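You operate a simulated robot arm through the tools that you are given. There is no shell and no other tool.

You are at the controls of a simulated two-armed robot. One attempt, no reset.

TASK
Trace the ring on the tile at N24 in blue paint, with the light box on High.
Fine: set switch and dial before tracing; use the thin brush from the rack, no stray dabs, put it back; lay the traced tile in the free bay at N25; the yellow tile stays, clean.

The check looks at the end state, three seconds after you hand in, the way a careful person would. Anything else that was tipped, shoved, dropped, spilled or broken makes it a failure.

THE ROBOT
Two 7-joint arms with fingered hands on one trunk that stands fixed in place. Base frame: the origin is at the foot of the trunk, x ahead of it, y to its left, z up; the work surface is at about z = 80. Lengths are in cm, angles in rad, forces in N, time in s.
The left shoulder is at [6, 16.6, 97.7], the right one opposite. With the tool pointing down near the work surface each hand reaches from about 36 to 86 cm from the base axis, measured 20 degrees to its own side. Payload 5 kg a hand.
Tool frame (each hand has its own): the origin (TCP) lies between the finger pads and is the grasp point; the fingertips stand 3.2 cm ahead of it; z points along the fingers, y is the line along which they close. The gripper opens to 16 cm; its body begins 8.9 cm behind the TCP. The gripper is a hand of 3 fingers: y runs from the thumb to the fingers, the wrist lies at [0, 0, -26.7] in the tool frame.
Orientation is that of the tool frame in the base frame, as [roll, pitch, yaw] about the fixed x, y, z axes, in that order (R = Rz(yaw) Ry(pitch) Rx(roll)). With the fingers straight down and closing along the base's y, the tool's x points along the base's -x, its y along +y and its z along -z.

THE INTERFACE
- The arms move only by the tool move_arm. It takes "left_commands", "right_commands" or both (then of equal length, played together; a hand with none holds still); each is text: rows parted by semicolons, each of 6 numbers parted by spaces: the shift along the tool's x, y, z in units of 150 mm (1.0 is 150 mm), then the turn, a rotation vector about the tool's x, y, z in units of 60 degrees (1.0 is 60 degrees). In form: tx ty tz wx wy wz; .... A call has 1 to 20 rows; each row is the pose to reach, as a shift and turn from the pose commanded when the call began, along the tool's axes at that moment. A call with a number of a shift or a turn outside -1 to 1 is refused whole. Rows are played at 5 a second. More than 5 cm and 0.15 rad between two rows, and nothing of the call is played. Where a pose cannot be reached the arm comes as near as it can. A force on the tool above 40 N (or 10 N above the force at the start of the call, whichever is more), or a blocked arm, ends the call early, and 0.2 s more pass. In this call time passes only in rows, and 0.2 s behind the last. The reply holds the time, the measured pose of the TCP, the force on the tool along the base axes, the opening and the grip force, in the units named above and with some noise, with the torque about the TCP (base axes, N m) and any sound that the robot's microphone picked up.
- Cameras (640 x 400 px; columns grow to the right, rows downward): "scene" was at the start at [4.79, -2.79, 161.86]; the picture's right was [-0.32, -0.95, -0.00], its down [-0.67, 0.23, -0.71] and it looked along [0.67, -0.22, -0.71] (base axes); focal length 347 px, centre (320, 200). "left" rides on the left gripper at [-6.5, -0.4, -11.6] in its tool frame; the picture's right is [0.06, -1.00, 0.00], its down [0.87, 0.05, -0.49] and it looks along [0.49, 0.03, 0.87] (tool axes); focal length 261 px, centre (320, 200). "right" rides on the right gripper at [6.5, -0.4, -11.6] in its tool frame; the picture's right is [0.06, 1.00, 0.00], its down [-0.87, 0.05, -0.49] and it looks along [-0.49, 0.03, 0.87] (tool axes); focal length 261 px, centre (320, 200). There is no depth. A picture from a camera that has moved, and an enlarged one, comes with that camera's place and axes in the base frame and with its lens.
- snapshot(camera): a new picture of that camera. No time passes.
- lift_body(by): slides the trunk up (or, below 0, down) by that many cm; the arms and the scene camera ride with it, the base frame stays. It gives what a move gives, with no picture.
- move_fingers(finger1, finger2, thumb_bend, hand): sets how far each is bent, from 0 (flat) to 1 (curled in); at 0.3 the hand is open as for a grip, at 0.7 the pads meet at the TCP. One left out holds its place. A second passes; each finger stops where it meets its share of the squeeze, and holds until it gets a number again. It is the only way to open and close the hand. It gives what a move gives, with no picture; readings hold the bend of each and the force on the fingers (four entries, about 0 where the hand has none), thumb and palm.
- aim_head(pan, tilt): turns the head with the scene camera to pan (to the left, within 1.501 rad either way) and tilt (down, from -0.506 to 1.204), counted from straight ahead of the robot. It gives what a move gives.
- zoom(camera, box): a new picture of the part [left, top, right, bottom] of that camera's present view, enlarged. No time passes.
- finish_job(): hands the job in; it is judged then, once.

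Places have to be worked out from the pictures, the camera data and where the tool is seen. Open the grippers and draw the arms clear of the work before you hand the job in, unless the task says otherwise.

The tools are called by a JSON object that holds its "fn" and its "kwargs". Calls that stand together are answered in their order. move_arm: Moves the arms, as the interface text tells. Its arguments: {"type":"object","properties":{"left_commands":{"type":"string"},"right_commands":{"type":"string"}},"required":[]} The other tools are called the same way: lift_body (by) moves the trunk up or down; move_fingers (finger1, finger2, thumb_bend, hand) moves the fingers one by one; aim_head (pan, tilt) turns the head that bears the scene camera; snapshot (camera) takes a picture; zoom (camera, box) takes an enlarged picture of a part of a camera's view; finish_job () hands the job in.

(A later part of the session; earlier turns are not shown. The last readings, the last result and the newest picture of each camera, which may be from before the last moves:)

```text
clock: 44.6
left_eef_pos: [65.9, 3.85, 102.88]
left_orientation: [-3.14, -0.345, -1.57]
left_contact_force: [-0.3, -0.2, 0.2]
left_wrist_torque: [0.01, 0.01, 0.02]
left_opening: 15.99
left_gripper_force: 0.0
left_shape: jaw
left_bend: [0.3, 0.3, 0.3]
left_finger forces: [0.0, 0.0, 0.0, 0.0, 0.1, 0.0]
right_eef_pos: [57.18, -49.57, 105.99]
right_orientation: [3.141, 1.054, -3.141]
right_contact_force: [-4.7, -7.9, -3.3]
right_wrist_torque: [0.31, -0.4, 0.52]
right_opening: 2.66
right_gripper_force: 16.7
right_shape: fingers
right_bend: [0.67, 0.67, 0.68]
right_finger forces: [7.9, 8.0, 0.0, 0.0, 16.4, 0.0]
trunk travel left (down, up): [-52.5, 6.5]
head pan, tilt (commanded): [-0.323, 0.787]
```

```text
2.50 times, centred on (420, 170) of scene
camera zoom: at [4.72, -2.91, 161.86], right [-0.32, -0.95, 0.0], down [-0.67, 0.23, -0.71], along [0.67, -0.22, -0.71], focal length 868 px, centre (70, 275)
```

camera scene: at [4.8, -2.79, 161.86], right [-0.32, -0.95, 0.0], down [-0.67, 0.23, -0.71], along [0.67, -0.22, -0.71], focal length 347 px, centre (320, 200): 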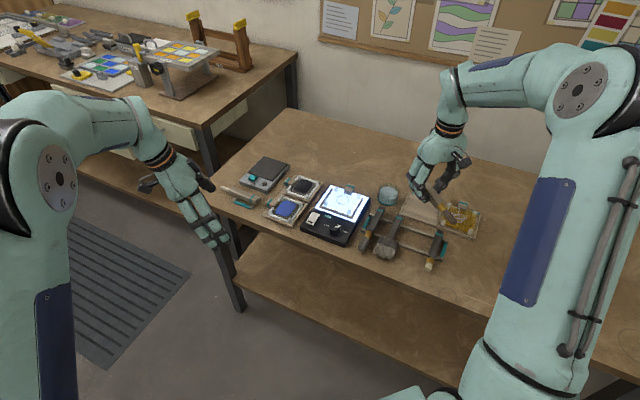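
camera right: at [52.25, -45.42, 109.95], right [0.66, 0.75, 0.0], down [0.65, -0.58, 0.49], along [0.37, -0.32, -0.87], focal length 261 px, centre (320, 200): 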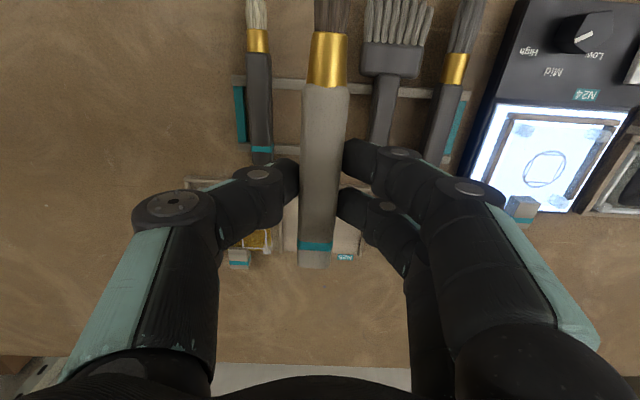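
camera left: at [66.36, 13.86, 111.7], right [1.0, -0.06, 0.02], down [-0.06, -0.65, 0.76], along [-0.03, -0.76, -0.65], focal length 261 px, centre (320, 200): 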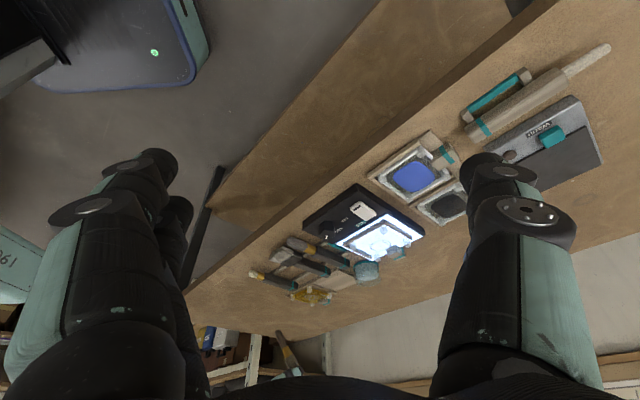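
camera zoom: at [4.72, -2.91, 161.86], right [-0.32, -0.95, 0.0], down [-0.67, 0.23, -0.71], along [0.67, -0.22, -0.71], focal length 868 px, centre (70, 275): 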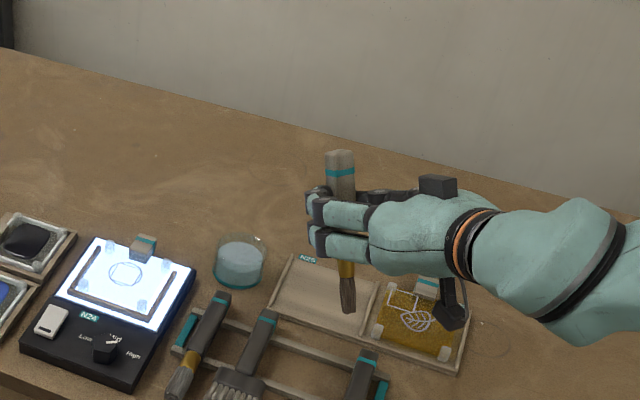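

The brush now points down, but a 10 N force shows on the tool; I'll re-read with a null move to see whether it's transient.

{"fn": "move_arm", "kwargs": {"right_commands": "0 0 0 0 0 0; 0 0 0 0 0 0"}}

{"fn": "snapshot", "kwargs": {"camera": "right"}}

{"fn": "snapshot", "kwargs": {"camera": "scene"}}

```text
clock: 45.2
left_eef_pos: [65.87, 3.82, 103.01]
left_orientation: [3.141, -0.344, -1.572]
left_contact_force: [0.2, -0.2, -0.2]
left_wrist_torque: [-0.01, -0.02, -0.01]
left_opening: 15.97
left_gripper_force: 0.0
left_shape: jaw
left_bend: [0.3, 0.3, 0.3]
left_finger forces: [0.0, 0.0, 0.0, 0.0, 0.1, 0.0]
right_eef_pos: [57.1, -49.78, 105.85]
right_orientation: [3.141, 1.048, 3.137]
right_contact_force: [0.1, 0.3, -1.5]
right_wrist_torque: [-0.01, 0.04, 0.0]
right_opening: 2.69
right_gripper_force: 16.0
right_shape: fingers
right_bend: [0.67, 0.67, 0.68]
right_finger forces: [8.1, 8.0, 0.0, 0.1, 16.2, 0.0]
trunk travel left (down, up): [-52.5, 6.5]
head pan, tilt (commanded): [-0.323, 0.787]
```

```text
taken
camera right: at [43.9, -50.22, 106.06], right [-0.03, 1.0, -0.05], down [0.01, 0.05, 1.0], along [1.0, 0.03, -0.01], focal length 261 px, centre (320, 200)
```

right: 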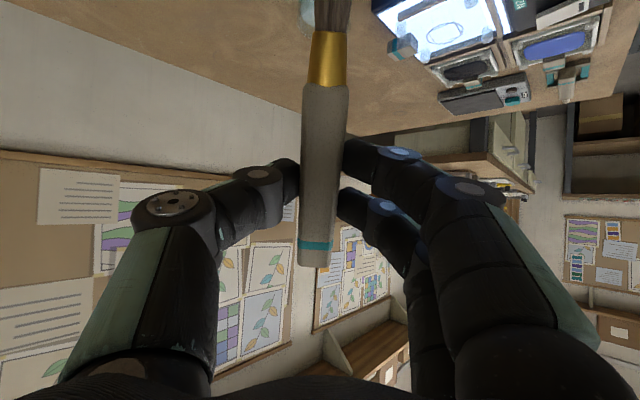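

```text
taken
camera scene: at [4.79, -2.79, 161.86], right [-0.32, -0.95, 0.0], down [-0.67, 0.23, -0.71], along [0.67, -0.22, -0.71], focal length 347 px, centre (320, 200)
```

scene: 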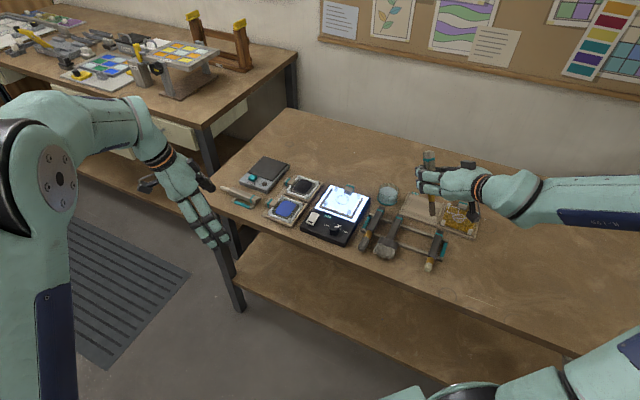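

The force was just transient. The arm now approaches from the right with the brush vertical-ish; I'll carry it high toward the blue paint in two stages.

{"fn": "move_arm", "kwargs": {"right_commands": "-0.09 0.19 0.155 0 0 0; -0.18 0.38 0.31 0 0 0; -0.27 0.57 0.465 0 0 0; -0.36 0.76 0.62 0 0 0; -0.447 0.967 0.774 0 0 0"}}

{"fn": "snapshot", "kwargs": {"camera": "scene"}}

{"fn": "snapshot", "kwargs": {"camera": "left"}}

```text
clock: 46.6
left_eef_pos: [66.03, 3.98, 102.92]
left_orientation: [-3.141, -0.347, -1.571]
left_contact_force: [1.1, 0.4, 0.3]
left_wrist_torque: [0.0, -0.03, 0.02]
left_opening: 15.98
left_gripper_force: 0.0
left_shape: jaw
left_bend: [0.3, 0.3, 0.3]
left_finger forces: [0.1, 0.0, 0.0, 0.0, 0.0, 0.0]
right_eef_pos: [65.46, -48.81, 101.08]
right_orientation: [-3.124, 0.969, 2.934]
right_contact_force: [0.3, 0.9, -0.5]
right_wrist_torque: [-0.05, 0.03, -0.05]
right_opening: 2.63
right_gripper_force: 16.1
right_shape: fingers
right_bend: [0.67, 0.67, 0.69]
right_finger forces: [7.9, 8.0, 0.0, 0.0, 15.8, 0.0]
trunk travel left (down, up): [-52.5, 6.5]
head pan, tilt (commanded): [-0.323, 0.787]
stopped in row 5 (right hand): the arm was blocked; the commanded pose is now the measured one
```

```text
taken
camera scene: at [4.82, -2.6, 161.86], right [-0.32, -0.95, 0.0], down [-0.67, 0.22, -0.71], along [0.67, -0.22, -0.71], focal length 347 px, centre (320, 200)
```

scene: 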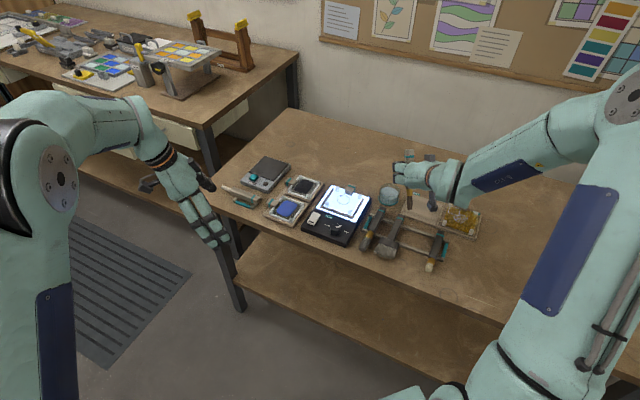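

```text
taken
camera left: at [66.39, 14.08, 111.65], right [1.0, -0.06, 0.02], down [-0.05, -0.65, 0.76], along [-0.03, -0.76, -0.65], focal length 261 px, centre (320, 200)
```

left: 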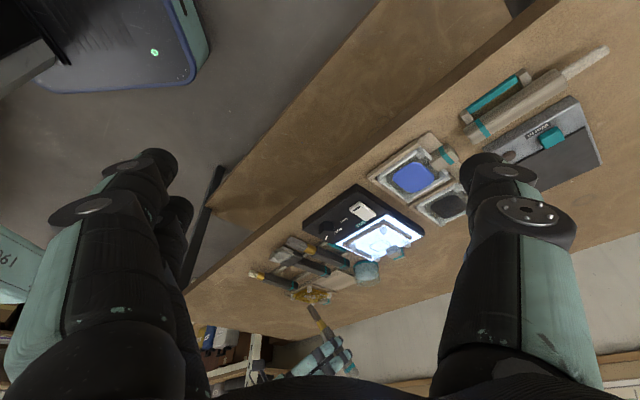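

The arm was blocked (elbow out to the right, wrist bent too far), nothing touched. I'll turn the hand so it comes from the right-rear (lean toward azimuth ≈215°), which suits this elbow, and rise 3 cm, slowly.

{"fn": "move_arm", "kwargs": {"right_commands": "-0.03 0 -0.02 -0.06 0 -0.043; -0.06 0 -0.04 -0.13 0 -0.086; -0.09 0 -0.06 -0.19 0 -0.13; -0.12 0 -0.08 -0.25 0 -0.173; -0.14 0 -0.09 -0.315 0 -0.216; -0.15 0 -0.1 -0.38 0 -0.26; -0.165 0 -0.113 -0.44 0 -0.302; -0.165 0 -0.113 -0.5 0 -0.346; -0.165 0 -0.113 -0.57 0 -0.39; -0.165 0 -0.113 -0.63 0 -0.432"}}

{"fn": "snapshot", "kwargs": {"camera": "scene"}}

```text
clock: 48.8
left_eef_pos: [65.97, 3.79, 102.82]
left_orientation: [-3.141, -0.343, -1.571]
left_contact_force: [-0.5, -0.1, 1.1]
left_wrist_torque: [-0.03, 0.05, 0.01]
left_opening: 16.0
left_gripper_force: 0.0
left_shape: jaw
left_bend: [0.3, 0.3, 0.3]
left_finger forces: [0.0, 0.0, 0.0, 0.0, 0.0, 0.1]
right_eef_pos: [65.31, -48.82, 104.0]
right_orientation: [-3.135, 0.965, -2.553]
right_contact_force: [0.0, 0.5, -1.5]
right_wrist_torque: [0.0, 0.02, 0.01]
right_opening: 2.65
right_gripper_force: 15.3
right_shape: fingers
right_bend: [0.67, 0.68, 0.69]
right_finger forces: [7.6, 7.6, 0.0, 0.0, 15.3, 0.0]
trunk travel left (down, up): [-52.5, 6.5]
head pan, tilt (commanded): [-0.323, 0.787]
```

```text
taken
camera scene: at [4.83, -2.8, 161.86], right [-0.32, -0.95, 0.0], down [-0.67, 0.23, -0.71], along [0.67, -0.22, -0.71], focal length 347 px, centre (320, 200)
```

scene: 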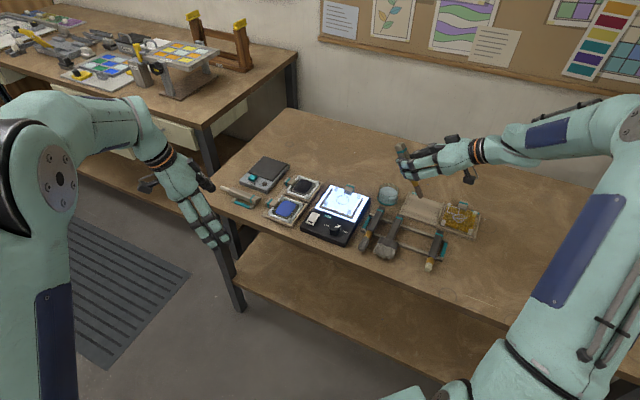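

That worked; the hand now leans from the right-rear (yaw 3.73). I'll travel toward the blue paint in slower stages, keeping the tip above z≈91.

{"fn": "move_arm", "kwargs": {"right_commands": "-0.079 0.081 0.134 0 0 0; -0.158 0.163 0.267 0 0 0; -0.237 0.244 0.401 0 0 0; -0.316 0.326 0.534 0 0 0; -0.395 0.407 0.668 0 0 0"}}

{"fn": "move_arm", "kwargs": {"right_commands": "-0.079 0.081 0.134 0 0 0; -0.158 0.163 0.267 0 0 0; -0.237 0.244 0.401 0 0 0; -0.316 0.326 0.534 0 0 0; -0.395 0.407 0.668 0 0 0"}}

{"fn": "snapshot", "kwargs": {"camera": "scene"}}

{"fn": "snapshot", "kwargs": {"camera": "left"}}

```text
clock: 50.0
left_eef_pos: [66.04, 3.96, 102.9]
left_orientation: [-3.141, -0.346, -1.571]
left_contact_force: [-0.4, 0.3, -0.4]
left_wrist_torque: [-0.03, 0.02, -0.02]
left_opening: 15.99
left_gripper_force: 0.0
left_shape: jaw
left_bend: [0.3, 0.3, 0.3]
left_finger forces: [0.1, 0.1, 0.0, 0.1, 0.0, 0.1]
right_eef_pos: [71.75, -37.3, 103.09]
right_orientation: [-3.131, 0.963, -2.554]
right_contact_force: [-1.1, 0.2, -0.4]
right_wrist_torque: [0.03, 0.03, 0.01]
right_opening: 2.64
right_gripper_force: 15.5
right_shape: fingers
right_bend: [0.67, 0.68, 0.69]
right_finger forces: [7.6, 7.6, 0.0, 0.0, 15.3, 0.0]
trunk travel left (down, up): [-52.5, 6.5]
head pan, tilt (commanded): [-0.323, 0.787]
```

```text
clock: 51.2
left_eef_pos: [66.02, 3.92, 102.91]
left_orientation: [3.14, -0.347, -1.57]
left_contact_force: [0.4, 1.1, 0.2]
left_wrist_torque: [-0.01, -0.02, -0.02]
left_opening: 16.0
left_gripper_force: 0.0
left_shape: jaw
left_bend: [0.3, 0.3, 0.3]
left_finger forces: [0.0, 0.0, 0.0, 0.0, 0.0, 0.0]
right_eef_pos: [78.2, -25.82, 102.18]
right_orientation: [-3.134, 0.962, -2.554]
right_contact_force: [0.4, -0.1, -0.1]
right_wrist_torque: [0.01, -0.03, 0.0]
right_opening: 2.65
right_gripper_force: 15.2
right_shape: fingers
right_bend: [0.67, 0.68, 0.69]
right_finger forces: [7.6, 7.7, 0.0, 0.0, 15.3, 0.0]
trunk travel left (down, up): [-52.5, 6.5]
head pan, tilt (commanded): [-0.323, 0.787]
```

```text
taken
camera scene: at [4.85, -2.72, 161.86], right [-0.32, -0.95, 0.0], down [-0.67, 0.22, -0.71], along [0.67, -0.22, -0.71], focal length 347 px, centre (320, 200)
```

scene: 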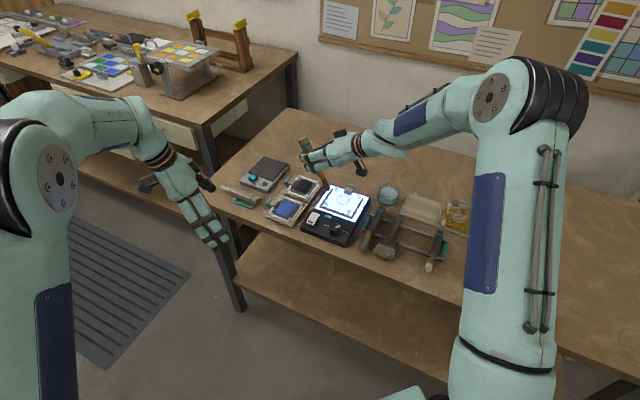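

```text
taken
camera left: at [66.42, 13.98, 111.63], right [1.0, -0.06, 0.02], down [-0.05, -0.65, 0.76], along [-0.03, -0.76, -0.65], focal length 261 px, centre (320, 200)
```

left: 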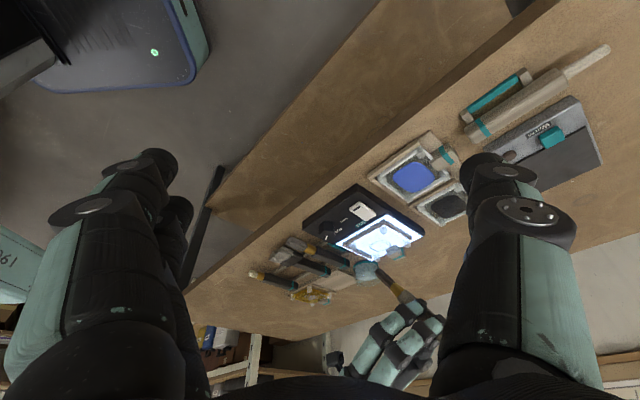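

Tracking is good. I'll zoom both cameras on the brush tip to calibrate its offset from the TCP.

{"fn": "zoom", "kwargs": {"camera": "scene", "box": [280, 120, 380, 200]}}

{"fn": "zoom", "kwargs": {"camera": "left", "box": [340, 230, 460, 320]}}

```text
5.00 times, centred on (330, 160) of scene
camera zoom: at [4.85, -2.72, 161.86], right [-0.32, -0.95, 0.0], down [-0.67, 0.22, -0.71], along [0.67, -0.22, -0.71], focal length 1737 px, centre (270, 400)
```

zoom: 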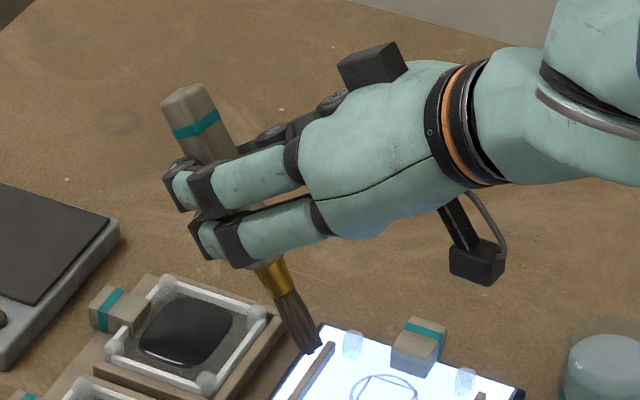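

```text
4.44 times, centred on (400, 275) of left
camera zoom: at [66.42, 13.98, 111.63], right [1.0, -0.06, 0.02], down [-0.05, -0.65, 0.76], along [-0.03, -0.76, -0.65], focal length 1158 px, centre (-36, -133)
```

zoom: 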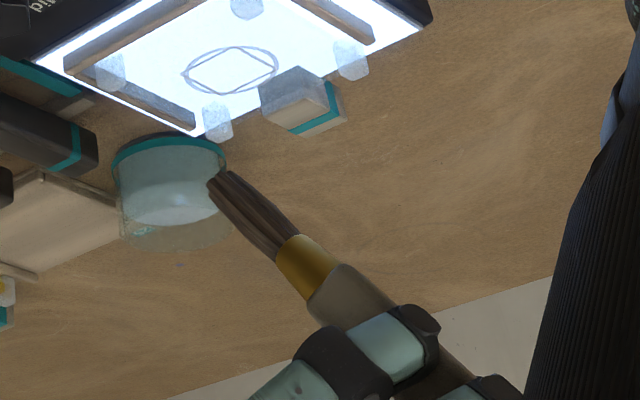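

Triangulation agrees within 1 mm: tip offset in the tool frame ≈ (11.4,−0.15,2.1), ring centre ≈ (76.9,−34.6,83.35), blue puddle ≈ (80.2,−16.6,81.8). Now I'll move the tip above the blue puddle.

{"fn": "move_arm", "kwargs": {"right_commands": "-0.081 0.089 0.132 0 0 0; -0.162 0.178 0.264 0 0 0; -0.242 0.268 0.395 0 0 0; -0.323 0.357 0.527 0 0 0; -0.404 0.446 0.659 0 0 0"}}

{"fn": "zoom", "kwargs": {"camera": "scene", "box": [240, 140, 340, 220]}}

{"fn": "zoom", "kwargs": {"camera": "left", "box": [340, 120, 500, 240]}}

```text
clock: 52.4
left_eef_pos: [65.87, 3.9, 102.87]
left_orientation: [3.141, -0.347, -1.571]
left_contact_force: [0.1, 0.2, 0.9]
left_wrist_torque: [-0.07, 0.03, -0.02]
left_opening: 16.01
left_gripper_force: 0.1
left_shape: jaw
left_bend: [0.3, 0.3, 0.3]
left_finger forces: [0.0, 0.1, 0.1, 0.1, 0.1, 0.0]
right_eef_pos: [84.03, -13.94, 101.44]
right_orientation: [-3.132, 0.963, -2.553]
right_contact_force: [0.1, 0.1, -1.8]
right_wrist_torque: [-0.06, 0.03, -0.02]
right_opening: 2.65
right_gripper_force: 15.6
right_shape: fingers
right_bend: [0.67, 0.68, 0.69]
right_finger forces: [7.6, 7.7, 0.0, 0.1, 15.2, 0.0]
trunk travel left (down, up): [-52.5, 6.5]
head pan, tilt (commanded): [-0.323, 0.787]
```

```text
5.00 times, centred on (290, 180) of scene
camera zoom: at [4.85, -2.7, 161.86], right [-0.32, -0.95, 0.0], down [-0.67, 0.22, -0.71], along [0.67, -0.22, -0.71], focal length 1737 px, centre (470, 300)
```

zoom: 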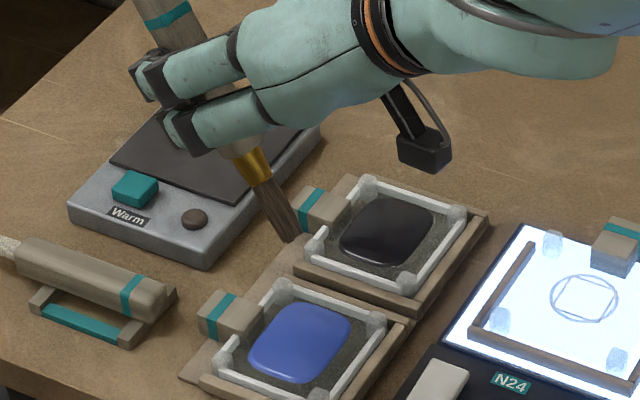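

```text
3.33 times, centred on (420, 180) of left
camera zoom: at [66.42, 13.99, 111.63], right [1.0, -0.06, 0.02], down [-0.05, -0.65, 0.76], along [-0.03, -0.76, -0.65], focal length 869 px, centre (-13, 267)
```

zoom: 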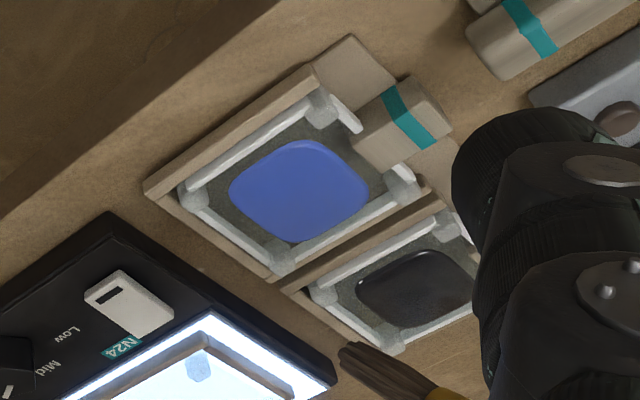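

The tip is confirmed at about (80.2,−16.7,90.9), right above the blue puddle. I'll lower 8 cm vertically, then check.

{"fn": "move_arm", "kwargs": {"right_commands": "0.073 0 0.051 0 0 0; 0.146 0 0.102 0 0 0; 0.219 0 0.153 0 0 0; 0.291 0 0.203 0 0 0; 0.364 0 0.254 0 0 0; 0.437 0 0.305 0 0 0"}}

{"fn": "zoom", "kwargs": {"camera": "scene", "box": [260, 170, 330, 226]}}

{"fn": "zoom", "kwargs": {"camera": "left", "box": [370, 140, 470, 215]}}

```text
clock: 53.8
left_eef_pos: [65.94, 3.83, 102.87]
left_orientation: [-3.141, -0.345, -1.571]
left_contact_force: [-0.7, -0.4, -0.3]
left_wrist_torque: [0.0, 0.0, 0.01]
left_opening: 15.98
left_gripper_force: 0.1
left_shape: jaw
left_bend: [0.3, 0.3, 0.3]
left_finger forces: [0.1, 0.0, 0.1, 0.0, 0.1, 0.0]
right_eef_pos: [84.3, -13.99, 93.47]
right_orientation: [-3.135, 0.962, -2.554]
right_contact_force: [-0.4, 0.4, -1.4]
right_wrist_torque: [-0.03, 0.03, 0.01]
right_opening: 2.64
right_gripper_force: 14.5
right_shape: fingers
right_bend: [0.67, 0.68, 0.69]
right_finger forces: [7.6, 7.7, 0.0, 0.0, 15.3, 0.0]
trunk travel left (down, up): [-52.5, 6.5]
head pan, tilt (commanded): [-0.323, 0.787]
```

```text
7.14 times, centred on (295, 198) of scene
camera zoom: at [4.83, -2.78, 161.86], right [-0.32, -0.95, 0.0], down [-0.67, 0.22, -0.71], along [0.67, -0.22, -0.71], focal length 2481 px, centre (499, 214)
```

zoom: 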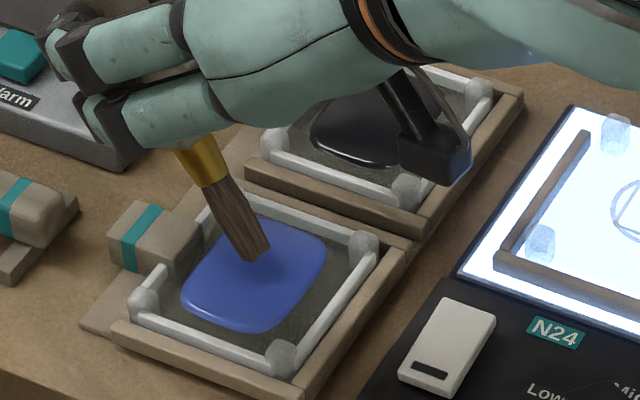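

```text
5.33 times, centred on (420, 178) of left
camera zoom: at [66.41, 13.91, 111.65], right [1.0, -0.06, 0.02], down [-0.05, -0.65, 0.76], along [-0.03, -0.76, -0.65], focal length 1390 px, centre (-213, 320)
```

zoom: 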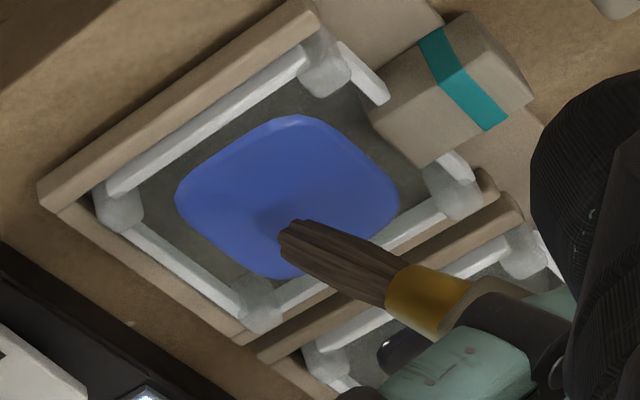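

The tip is about 1.2 cm above the paint, nicely central. I'll dip about 1.5 cm further down.

{"fn": "move_arm", "kwargs": {"right_commands": "0.022 0 0.015 0 0 0; 0.044 0 0.03 0 0 0; 0.066 0 0.046 0 0 0; 0.085 0 0.059 0 0 0; 0.085 0 0.059 0 0 0"}}

{"fn": "zoom", "kwargs": {"camera": "scene", "box": [260, 170, 330, 226]}}

{"fn": "zoom", "kwargs": {"camera": "left", "box": [370, 140, 470, 215]}}

```text
clock: 55.0
left_eef_pos: [65.83, 3.87, 102.88]
left_orientation: [-3.141, -0.346, -1.57]
left_contact_force: [0.3, 0.3, 0.2]
left_wrist_torque: [0.02, 0.0, -0.02]
left_opening: 16.0
left_gripper_force: 0.1
left_shape: jaw
left_bend: [0.3, 0.3, 0.3]
left_finger forces: [0.1, 0.0, 0.0, 0.1, 0.0, 0.1]
right_eef_pos: [84.12, -13.91, 92.04]
right_orientation: [-3.133, 0.966, -2.554]
right_contact_force: [0.1, 1.7, 2.5]
right_wrist_torque: [-0.05, 0.04, 0.01]
right_opening: 2.61
right_gripper_force: 16.5
right_shape: fingers
right_bend: [0.68, 0.67, 0.69]
right_finger forces: [9.3, 7.2, 0.1, 0.0, 16.4, 0.0]
trunk travel left (down, up): [-52.5, 6.5]
head pan, tilt (commanded): [-0.323, 0.787]
```

```text
7.14 times, centred on (295, 198) of scene
camera zoom: at [4.78, -2.76, 161.87], right [-0.32, -0.95, 0.0], down [-0.67, 0.22, -0.71], along [0.67, -0.22, -0.71], focal length 2481 px, centre (499, 214)
```

zoom: 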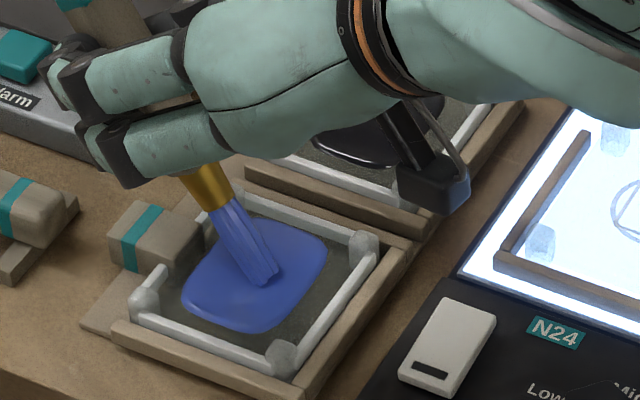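

```text
5.33 times, centred on (420, 178) of left
camera zoom: at [66.37, 13.93, 111.68], right [1.0, -0.06, 0.02], down [-0.06, -0.65, 0.76], along [-0.03, -0.76, -0.65], focal length 1390 px, centre (-213, 320)
```

zoom: 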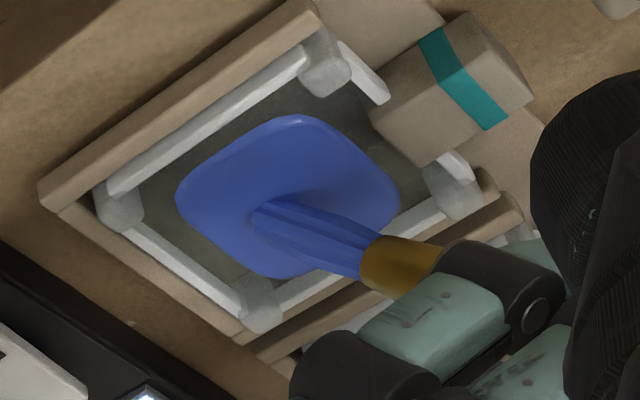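

The bristles are loaded with blue (2.5 N light touch on the well). I'll lift straight up 9.5 cm slowly.

{"fn": "move_arm", "kwargs": {"right_commands": "-0.03 0 -0.021 0 0 0; -0.06 0 -0.042 0 0 0; -0.12 0 -0.083 0 0 0; -0.2 0 -0.139 0 0 0; -0.28 0 -0.195 0 0 0; -0.36 0 -0.251 0 0 0; -0.44 0 -0.306 0 0 0; -0.52 0 -0.362 0 0 0"}}

{"fn": "zoom", "kwargs": {"camera": "scene", "box": [240, 140, 340, 220]}}

{"fn": "zoom", "kwargs": {"camera": "left", "box": [340, 120, 500, 240]}}

```text
clock: 56.8
left_eef_pos: [65.96, 3.82, 102.91]
left_orientation: [3.141, -0.346, -1.571]
left_contact_force: [-0.9, -0.2, 0.3]
left_wrist_torque: [-0.01, 0.0, -0.03]
left_opening: 16.0
left_gripper_force: 0.0
left_shape: jaw
left_bend: [0.3, 0.3, 0.3]
left_finger forces: [0.1, 0.0, 0.1, 0.0, 0.0, 0.1]
right_eef_pos: [84.19, -13.86, 101.45]
right_orientation: [-3.132, 0.963, -2.553]
right_contact_force: [-0.9, 0.6, -1.0]
right_wrist_torque: [-0.02, 0.02, 0.0]
right_opening: 2.62
right_gripper_force: 15.9
right_shape: fingers
right_bend: [0.68, 0.68, 0.69]
right_finger forces: [8.6, 7.7, 0.0, 0.0, 15.9, 0.0]
trunk travel left (down, up): [-52.5, 6.5]
head pan, tilt (commanded): [-0.323, 0.787]
```

```text
5.00 times, centred on (290, 180) of scene
camera zoom: at [4.78, -2.76, 161.86], right [-0.32, -0.95, 0.0], down [-0.67, 0.22, -0.71], along [0.67, -0.22, -0.71], focal length 1737 px, centre (470, 300)
```

zoom: 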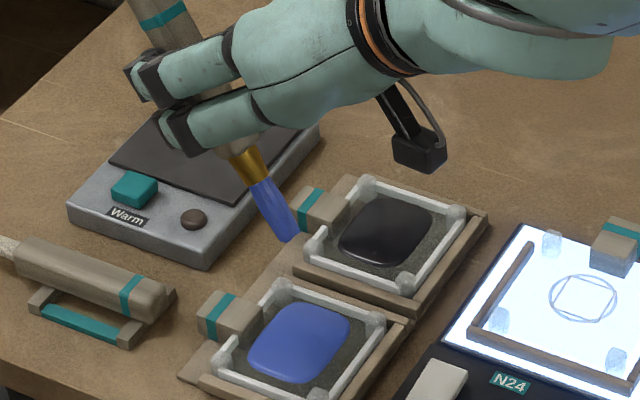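

```text
3.33 times, centred on (420, 180) of left
camera zoom: at [66.37, 13.93, 111.67], right [1.0, -0.06, 0.02], down [-0.06, -0.65, 0.76], along [-0.03, -0.76, -0.65], focal length 869 px, centre (-13, 267)
```

zoom: 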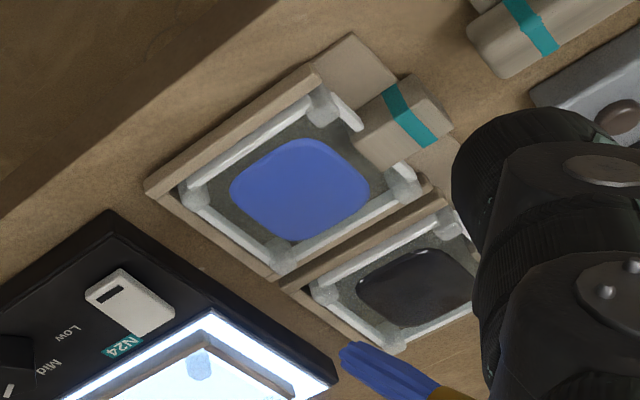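

Brush loaded, no drips. Now I'll carry the tip level at z≈91 to above the ring's near-side point (75.1,−33.5).

{"fn": "move_arm", "kwargs": {"right_commands": "0.074 -0.107 -0.106 0 0 0; 0.148 -0.213 -0.213 0 0 0; 0.222 -0.32 -0.319 0 0 0; 0.296 -0.427 -0.425 0 0 0; 0.37 -0.534 -0.531 0 0 0; 0.444 -0.64 -0.638 0 0 0; 0.518 -0.747 -0.744 0 0 0"}}

{"fn": "zoom", "kwargs": {"camera": "scene", "box": [295, 130, 395, 210]}}

{"fn": "zoom", "kwargs": {"camera": "left", "box": [340, 200, 460, 290]}}

```text
clock: 58.4
left_eef_pos: [66.01, 3.81, 102.93]
left_orientation: [-3.141, -0.347, -1.573]
left_contact_force: [0.5, 0.3, -0.1]
left_wrist_torque: [-0.02, 0.01, 0.01]
left_opening: 16.0
left_gripper_force: 0.1
left_shape: jaw
left_bend: [0.3, 0.3, 0.3]
left_finger forces: [0.0, 0.0, 0.0, 0.0, 0.0, 0.0]
right_eef_pos: [78.96, -30.81, 101.65]
right_orientation: [-3.135, 0.965, -2.555]
right_contact_force: [-0.5, 0.2, -1.0]
right_wrist_torque: [0.0, 0.02, 0.02]
right_opening: 2.61
right_gripper_force: 16.3
right_shape: fingers
right_bend: [0.68, 0.68, 0.69]
right_finger forces: [8.4, 7.7, 0.0, 0.0, 16.1, 0.1]
trunk travel left (down, up): [-52.5, 6.5]
head pan, tilt (commanded): [-0.323, 0.787]
```

```text
5.00 times, centred on (345, 170) of scene
camera zoom: at [4.79, -2.85, 161.86], right [-0.32, -0.95, 0.0], down [-0.67, 0.23, -0.71], along [0.67, -0.22, -0.71], focal length 1737 px, centre (195, 350)
```

zoom: 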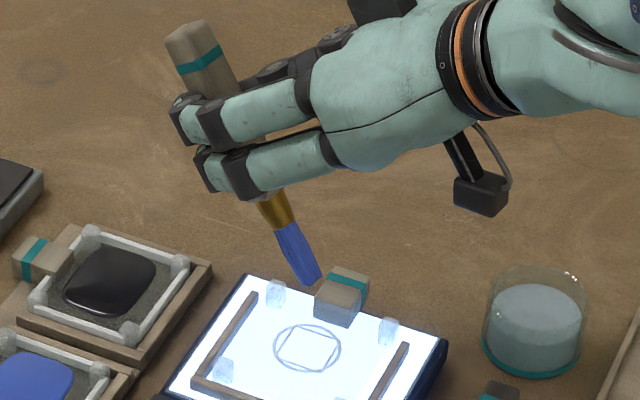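

```text
4.44 times, centred on (400, 245) of left
camera zoom: at [66.39, 13.84, 111.68], right [1.0, -0.06, 0.02], down [-0.06, -0.65, 0.76], along [-0.03, -0.76, -0.65], focal length 1158 px, centre (-36, 0)
```

zoom: 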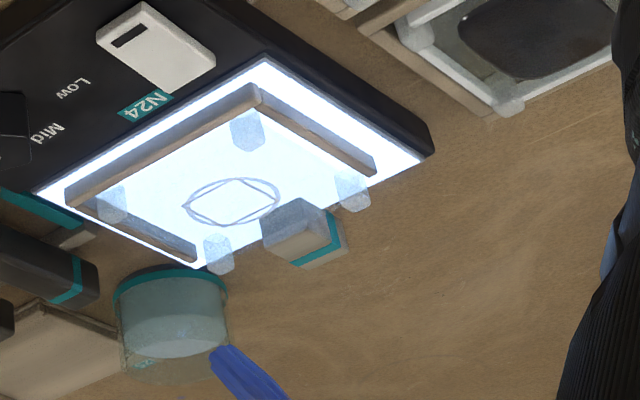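

The tip is at about (75.0,−33.5,91.1), ring centre (76.9,−34.5,83.4). I'll shift to a touchdown point on the ring whose tangent matches the brush tilt direction, at angle 124°, and lower to about 1.6 cm above the glass.

{"fn": "move_arm", "kwargs": {"right_commands": "-0.039 0.017 0.056 0 0 0; 0.03 0.017 0.104 0 0 0; 0.1 0.017 0.153 0 0 0; 0.17 0.017 0.201 0 0 0; 0.24 0.017 0.25 0 0 0; 0.295 0.017 0.288 0 0 0; 0.295 0.017 0.288 0 0 0"}}

{"fn": "zoom", "kwargs": {"camera": "scene", "box": [320, 170, 370, 210]}}

{"fn": "zoom", "kwargs": {"camera": "left", "box": [360, 220, 420, 265]}}

```text
clock: 60.0
left_eef_pos: [65.93, 3.82, 102.99]
left_orientation: [-3.14, -0.345, -1.569]
left_contact_force: [0.0, -0.5, 0.2]
left_wrist_torque: [0.0, 0.04, -0.01]
left_opening: 16.01
left_gripper_force: 0.1
left_shape: jaw
left_bend: [0.3, 0.3, 0.3]
left_finger forces: [0.1, 0.1, 0.1, 0.1, 0.1, 0.0]
right_eef_pos: [79.43, -30.11, 95.54]
right_orientation: [-3.132, 0.962, -2.552]
right_contact_force: [0.1, 0.1, -2.1]
right_wrist_torque: [-0.02, 0.02, -0.01]
right_opening: 2.63
right_gripper_force: 16.3
right_shape: fingers
right_bend: [0.68, 0.68, 0.69]
right_finger forces: [8.4, 7.7, 0.0, 0.1, 16.1, 0.1]
trunk travel left (down, up): [-52.5, 6.5]
head pan, tilt (commanded): [-0.323, 0.787]
```

```text
10.00 times, centred on (345, 190) of scene
camera zoom: at [4.8, -2.78, 161.86], right [-0.32, -0.95, 0.0], down [-0.67, 0.22, -0.71], along [0.67, -0.22, -0.71], focal length 3474 px, centre (70, 300)
```

zoom: 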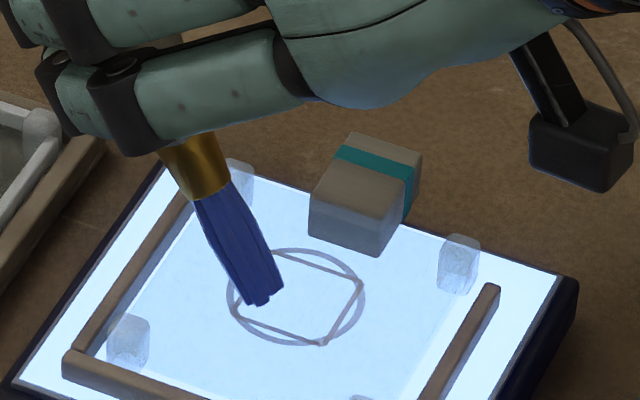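

```text
8.89 times, centred on (390, 242) of left
camera zoom: at [66.39, 13.91, 111.67], right [1.0, -0.06, 0.02], down [-0.06, -0.65, 0.76], along [-0.03, -0.76, -0.65], focal length 2317 px, centre (-302, -178)
```

zoom: 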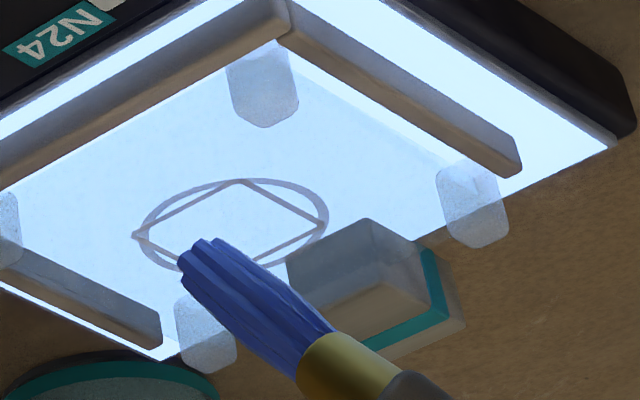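

Tip is at about (75.6,−32.9,84.95), right over the ring line. I'll lower 0.8 cm and look for first contact.

{"fn": "move_arm", "kwargs": {"right_commands": "0.022 0 0.015 0 0 0; 0.044 0 0.03 0 0 0"}}

{"fn": "zoom", "kwargs": {"camera": "scene", "box": [325, 178, 365, 210]}}

{"fn": "zoom", "kwargs": {"camera": "left", "box": [360, 220, 420, 265]}}

```text
clock: 60.6
left_eef_pos: [65.91, 3.8, 102.93]
left_orientation: [3.141, -0.344, -1.571]
left_contact_force: [0.1, -0.4, -0.2]
left_wrist_torque: [0.01, -0.02, -0.02]
left_opening: 15.99
left_gripper_force: 0.1
left_shape: jaw
left_bend: [0.3, 0.3, 0.3]
left_finger forces: [0.0, 0.0, 0.0, 0.0, 0.0, 0.0]
right_eef_pos: [79.64, -30.1, 94.75]
right_orientation: [-3.133, 0.964, -2.553]
right_contact_force: [-1.1, -0.2, -0.2]
right_wrist_torque: [0.01, -0.02, 0.04]
right_opening: 2.64
right_gripper_force: 16.2
right_shape: fingers
right_bend: [0.68, 0.68, 0.69]
right_finger forces: [8.5, 7.6, 0.0, 0.0, 16.1, 0.0]
trunk travel left (down, up): [-52.5, 6.5]
head pan, tilt (commanded): [-0.323, 0.787]
```

```text
12.50 times, centred on (345, 194) of scene
camera zoom: at [4.81, -2.79, 161.86], right [-0.32, -0.95, 0.0], down [-0.67, 0.23, -0.71], along [0.67, -0.22, -0.71], focal length 4342 px, centre (8, 275)
```

zoom: 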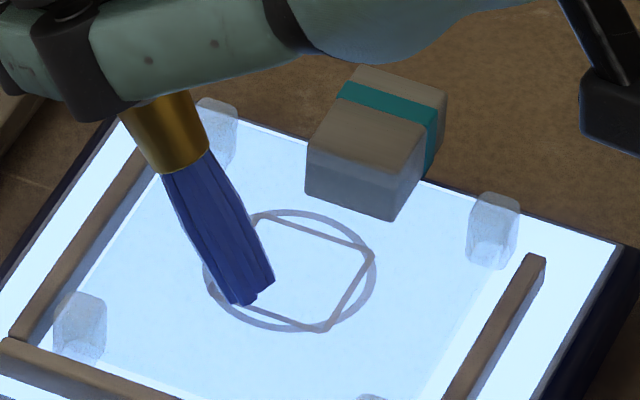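

```text
8.89 times, centred on (390, 242) of left
camera zoom: at [66.4, 13.9, 111.66], right [1.0, -0.06, 0.02], down [-0.06, -0.65, 0.76], along [-0.03, -0.76, -0.65], focal length 2317 px, centre (-302, -178)
```

zoom: 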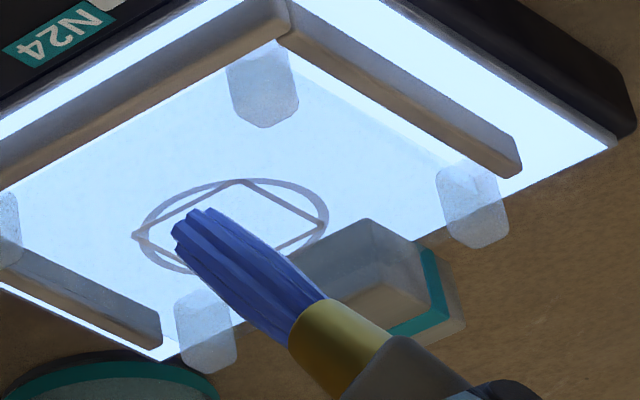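

No contact yet. Lowering another 0.35 cm.

{"fn": "move_arm", "kwargs": {"right_commands": "0.01 0 0.007 0 0 0; 0.019 0 0.0133 0 0 0; 0.019 0 0.0133 0 0 0"}}

{"fn": "zoom", "kwargs": {"camera": "scene", "box": [325, 178, 365, 210]}}

{"fn": "zoom", "kwargs": {"camera": "left", "box": [360, 220, 420, 265]}}

```text
clock: 61.4
left_eef_pos: [65.95, 3.83, 102.94]
left_orientation: [3.141, -0.345, -1.572]
left_contact_force: [0.4, 0.4, -0.4]
left_wrist_torque: [-0.01, -0.02, -0.02]
left_opening: 16.0
left_gripper_force: 0.0
left_shape: jaw
left_bend: [0.3, 0.3, 0.3]
left_finger forces: [0.0, 0.0, 0.0, 0.0, 0.1, 0.1]
right_eef_pos: [79.76, -30.1, 94.3]
right_orientation: [-3.133, 0.963, -2.554]
right_contact_force: [-0.1, 0.1, -1.0]
right_wrist_torque: [-0.01, -0.01, 0.0]
right_opening: 2.62
right_gripper_force: 16.2
right_shape: fingers
right_bend: [0.68, 0.68, 0.69]
right_finger forces: [8.4, 7.6, 0.0, 0.1, 16.2, 0.0]
trunk travel left (down, up): [-52.5, 6.5]
head pan, tilt (commanded): [-0.323, 0.787]
```

```text
12.50 times, centred on (345, 194) of scene
camera zoom: at [4.81, -2.78, 161.86], right [-0.32, -0.95, 0.0], down [-0.67, 0.23, -0.71], along [0.67, -0.22, -0.71], focal length 4342 px, centre (8, 275)
```

zoom: 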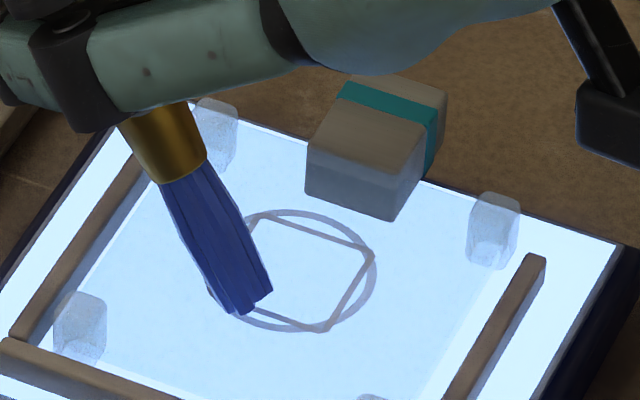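

```text
8.89 times, centred on (390, 242) of left
camera zoom: at [66.39, 13.91, 111.66], right [1.0, -0.06, 0.02], down [-0.06, -0.65, 0.76], along [-0.03, -0.76, -0.65], focal length 2317 px, centre (-302, -178)
```

zoom: 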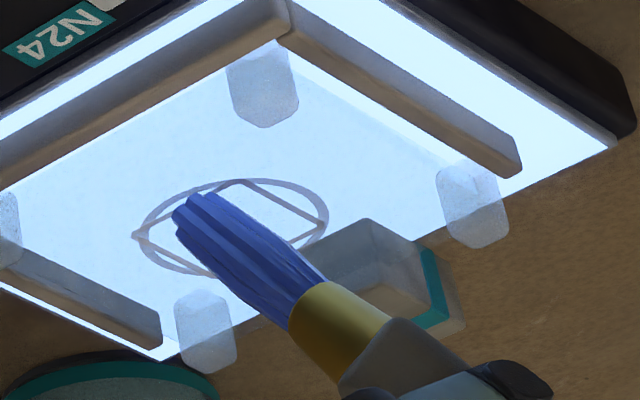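

Still no mark; tip centre at ≈(75.75,−32.95,83.8), slightly inside the ring line. I'll nudge outward 1 mm and lower another 2.5 mm.

{"fn": "move_arm", "kwargs": {"right_commands": "0 0.008 0 0 0 0; 0.007 0.008 0.005 0 0 0; 0.0137 0.008 0.0095 0 0 0; 0.0137 0.008 0.0095 0 0 0"}}

{"fn": "zoom", "kwargs": {"camera": "scene", "box": [325, 178, 365, 210]}}

{"fn": "zoom", "kwargs": {"camera": "left", "box": [365, 228, 405, 258]}}

```text
clock: 62.4
left_eef_pos: [65.96, 3.95, 102.89]
left_orientation: [-3.141, -0.346, -1.57]
left_contact_force: [-0.7, -0.3, -0.1]
left_wrist_torque: [-0.02, -0.02, -0.03]
left_opening: 15.98
left_gripper_force: 0.1
left_shape: jaw
left_bend: [0.3, 0.3, 0.3]
left_finger forces: [0.0, 0.1, 0.0, 0.0, 0.0, 0.1]
right_eef_pos: [79.51, -30.0, 94.12]
right_orientation: [-3.134, 0.964, -2.554]
right_contact_force: [-0.6, -0.9, -0.3]
right_wrist_torque: [-0.01, 0.02, 0.0]
right_opening: 2.61
right_gripper_force: 16.4
right_shape: fingers
right_bend: [0.68, 0.68, 0.69]
right_finger forces: [8.5, 7.5, 0.0, 0.0, 16.1, 0.0]
trunk travel left (down, up): [-52.5, 6.5]
head pan, tilt (commanded): [-0.323, 0.787]
```

```text
12.50 times, centred on (345, 194) of scene
camera zoom: at [4.8, -2.78, 161.86], right [-0.32, -0.95, 0.0], down [-0.67, 0.22, -0.71], along [0.67, -0.22, -0.71], focal length 4342 px, centre (8, 275)
```

zoom: 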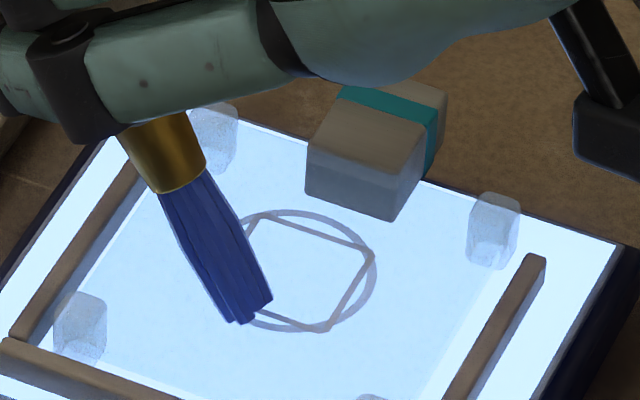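

```text
13.33 times, centred on (385, 243) of left
camera zoom: at [66.39, 13.91, 111.67], right [1.0, -0.06, 0.02], down [-0.06, -0.65, 0.76], along [-0.03, -0.76, -0.65], focal length 3475 px, centre (-547, -373)
```

zoom: 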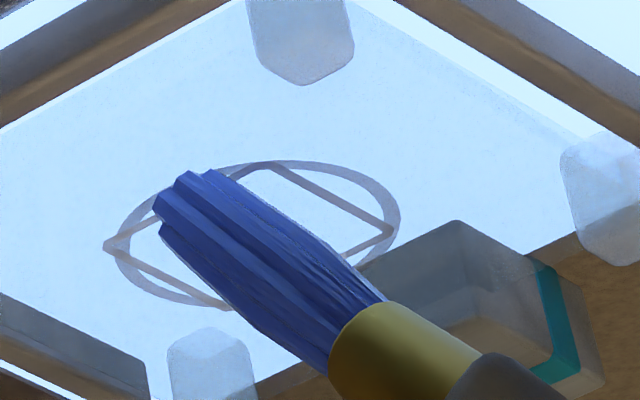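

Still no reaction force. Lowering another 2.5 mm.

{"fn": "move_arm", "kwargs": {"right_commands": "0.007 0 0.005 0 0 0; 0.0137 0 0.0095 0 0 0; 0.0137 0 0.0095 0 0 0"}}

{"fn": "zoom", "kwargs": {"camera": "scene", "box": [325, 178, 365, 210]}}

{"fn": "zoom", "kwargs": {"camera": "left", "box": [365, 228, 405, 258]}}

```text
clock: 63.2
left_eef_pos: [65.95, 3.73, 102.9]
left_orientation: [3.14, -0.346, -1.571]
left_contact_force: [0.0, -0.2, -0.8]
left_wrist_torque: [0.01, 0.0, -0.01]
left_opening: 15.98
left_gripper_force: 0.1
left_shape: jaw
left_bend: [0.3, 0.3, 0.3]
left_finger forces: [0.0, 0.0, 0.1, 0.0, 0.0, 0.1]
right_eef_pos: [79.45, -29.86, 93.78]
right_orientation: [-3.134, 0.967, -2.553]
right_contact_force: [1.0, -0.2, 1.4]
right_wrist_torque: [-0.03, 0.06, 0.03]
right_opening: 2.62
right_gripper_force: 16.6
right_shape: fingers
right_bend: [0.68, 0.67, 0.69]
right_finger forces: [9.1, 7.3, 0.0, 0.1, 16.4, 0.0]
trunk travel left (down, up): [-52.5, 6.5]
head pan, tilt (commanded): [-0.323, 0.787]
```

```text
12.50 times, centred on (345, 194) of scene
camera zoom: at [4.78, -2.77, 161.86], right [-0.32, -0.95, 0.0], down [-0.67, 0.22, -0.71], along [0.67, -0.22, -0.71], focal length 4342 px, centre (8, 275)
```

zoom: 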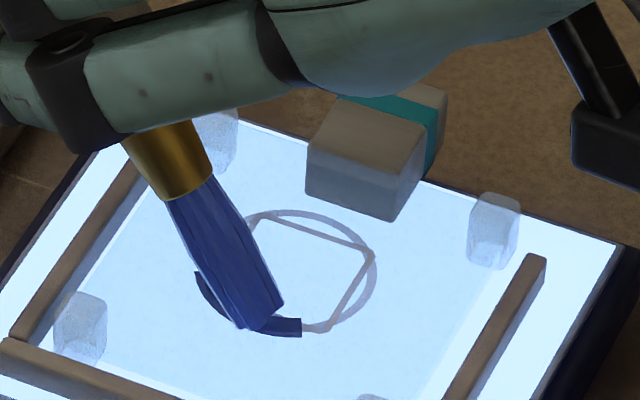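

```text
13.33 times, centred on (385, 243) of left
camera zoom: at [66.38, 13.92, 111.67], right [1.0, -0.06, 0.02], down [-0.06, -0.65, 0.76], along [-0.03, -0.76, -0.65], focal length 3475 px, centre (-547, -373)
```

zoom: 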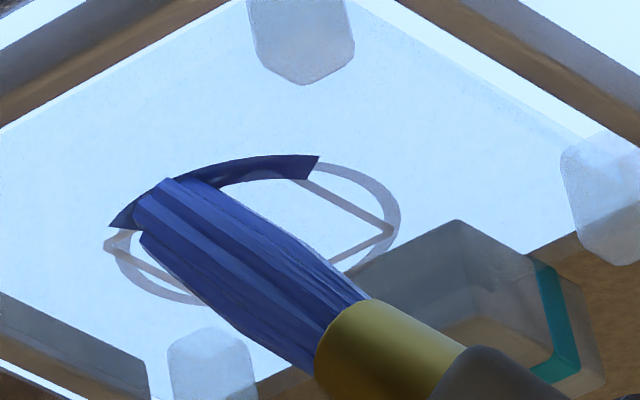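

First contact filled an arc of the ring in blue exactly on the line (force ~1.4 N). Now I'll trace clockwise along the circle at constant height, first 150°.

{"fn": "move_arm", "kwargs": {"right_commands": "-0.0208 -0.0022 0.03 0 0 0; -0.0406 -0.0137 0.0584 0 0 0; -0.0581 -0.0338 0.0835 0 0 0; -0.0719 -0.0612 0.1034 0 0 0; -0.0813 -0.0939 0.1168 0 0 0; -0.0855 -0.1296 0.1229 0 0 0; -0.0842 -0.1661 0.1211 0 0 0; -0.0776 -0.2008 0.1116 0 0 0; -0.0662 -0.2313 0.0951 0 0 0; -0.0505 -0.2556 0.0727 0 0 0"}}

{"fn": "zoom", "kwargs": {"camera": "scene", "box": [325, 178, 365, 210]}}

{"fn": "zoom", "kwargs": {"camera": "left", "box": [365, 228, 405, 258]}}

```text
clock: 65.4
left_eef_pos: [66.05, 3.9, 102.95]
left_orientation: [-3.141, -0.346, -1.571]
left_contact_force: [0.4, 0.3, -0.8]
left_wrist_torque: [0.02, 0.01, 0.0]
left_opening: 15.99
left_gripper_force: 0.0
left_shape: jaw
left_bend: [0.3, 0.3, 0.3]
left_finger forces: [0.1, 0.0, 0.0, 0.0, 0.0, 0.0]
right_eef_pos: [82.76, -32.47, 93.76]
right_orientation: [-3.133, 0.962, -2.554]
right_contact_force: [-0.2, 0.3, 1.3]
right_wrist_torque: [-0.04, 0.07, -0.06]
right_opening: 2.6
right_gripper_force: 16.6
right_shape: fingers
right_bend: [0.68, 0.67, 0.69]
right_finger forces: [9.4, 7.0, 0.0, 0.1, 15.9, 0.1]
trunk travel left (down, up): [-52.5, 6.5]
head pan, tilt (commanded): [-0.323, 0.787]
```

```text
12.50 times, centred on (345, 194) of scene
camera zoom: at [4.78, -2.78, 161.86], right [-0.32, -0.95, 0.0], down [-0.67, 0.22, -0.71], along [0.67, -0.22, -0.71], focal length 4342 px, centre (8, 275)
```

zoom: 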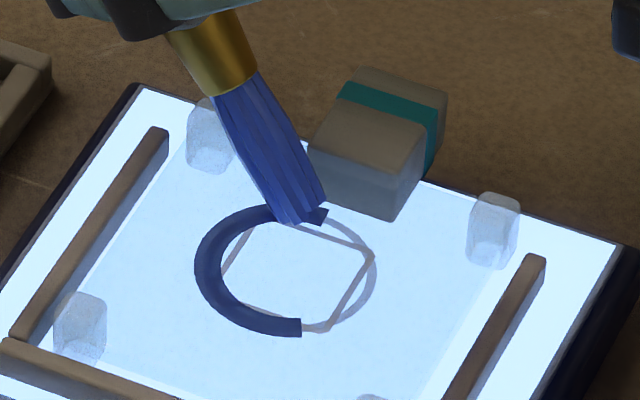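

```text
13.33 times, centred on (385, 243) of left
camera zoom: at [66.38, 13.91, 111.68], right [1.0, -0.06, 0.02], down [-0.06, -0.65, 0.76], along [-0.03, -0.76, -0.65], focal length 3475 px, centre (-547, -373)
```

zoom: 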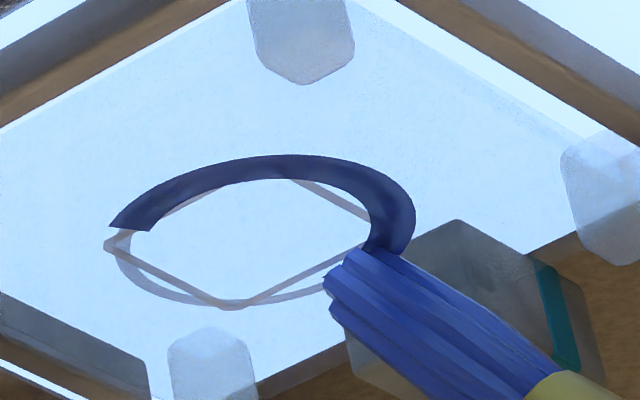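

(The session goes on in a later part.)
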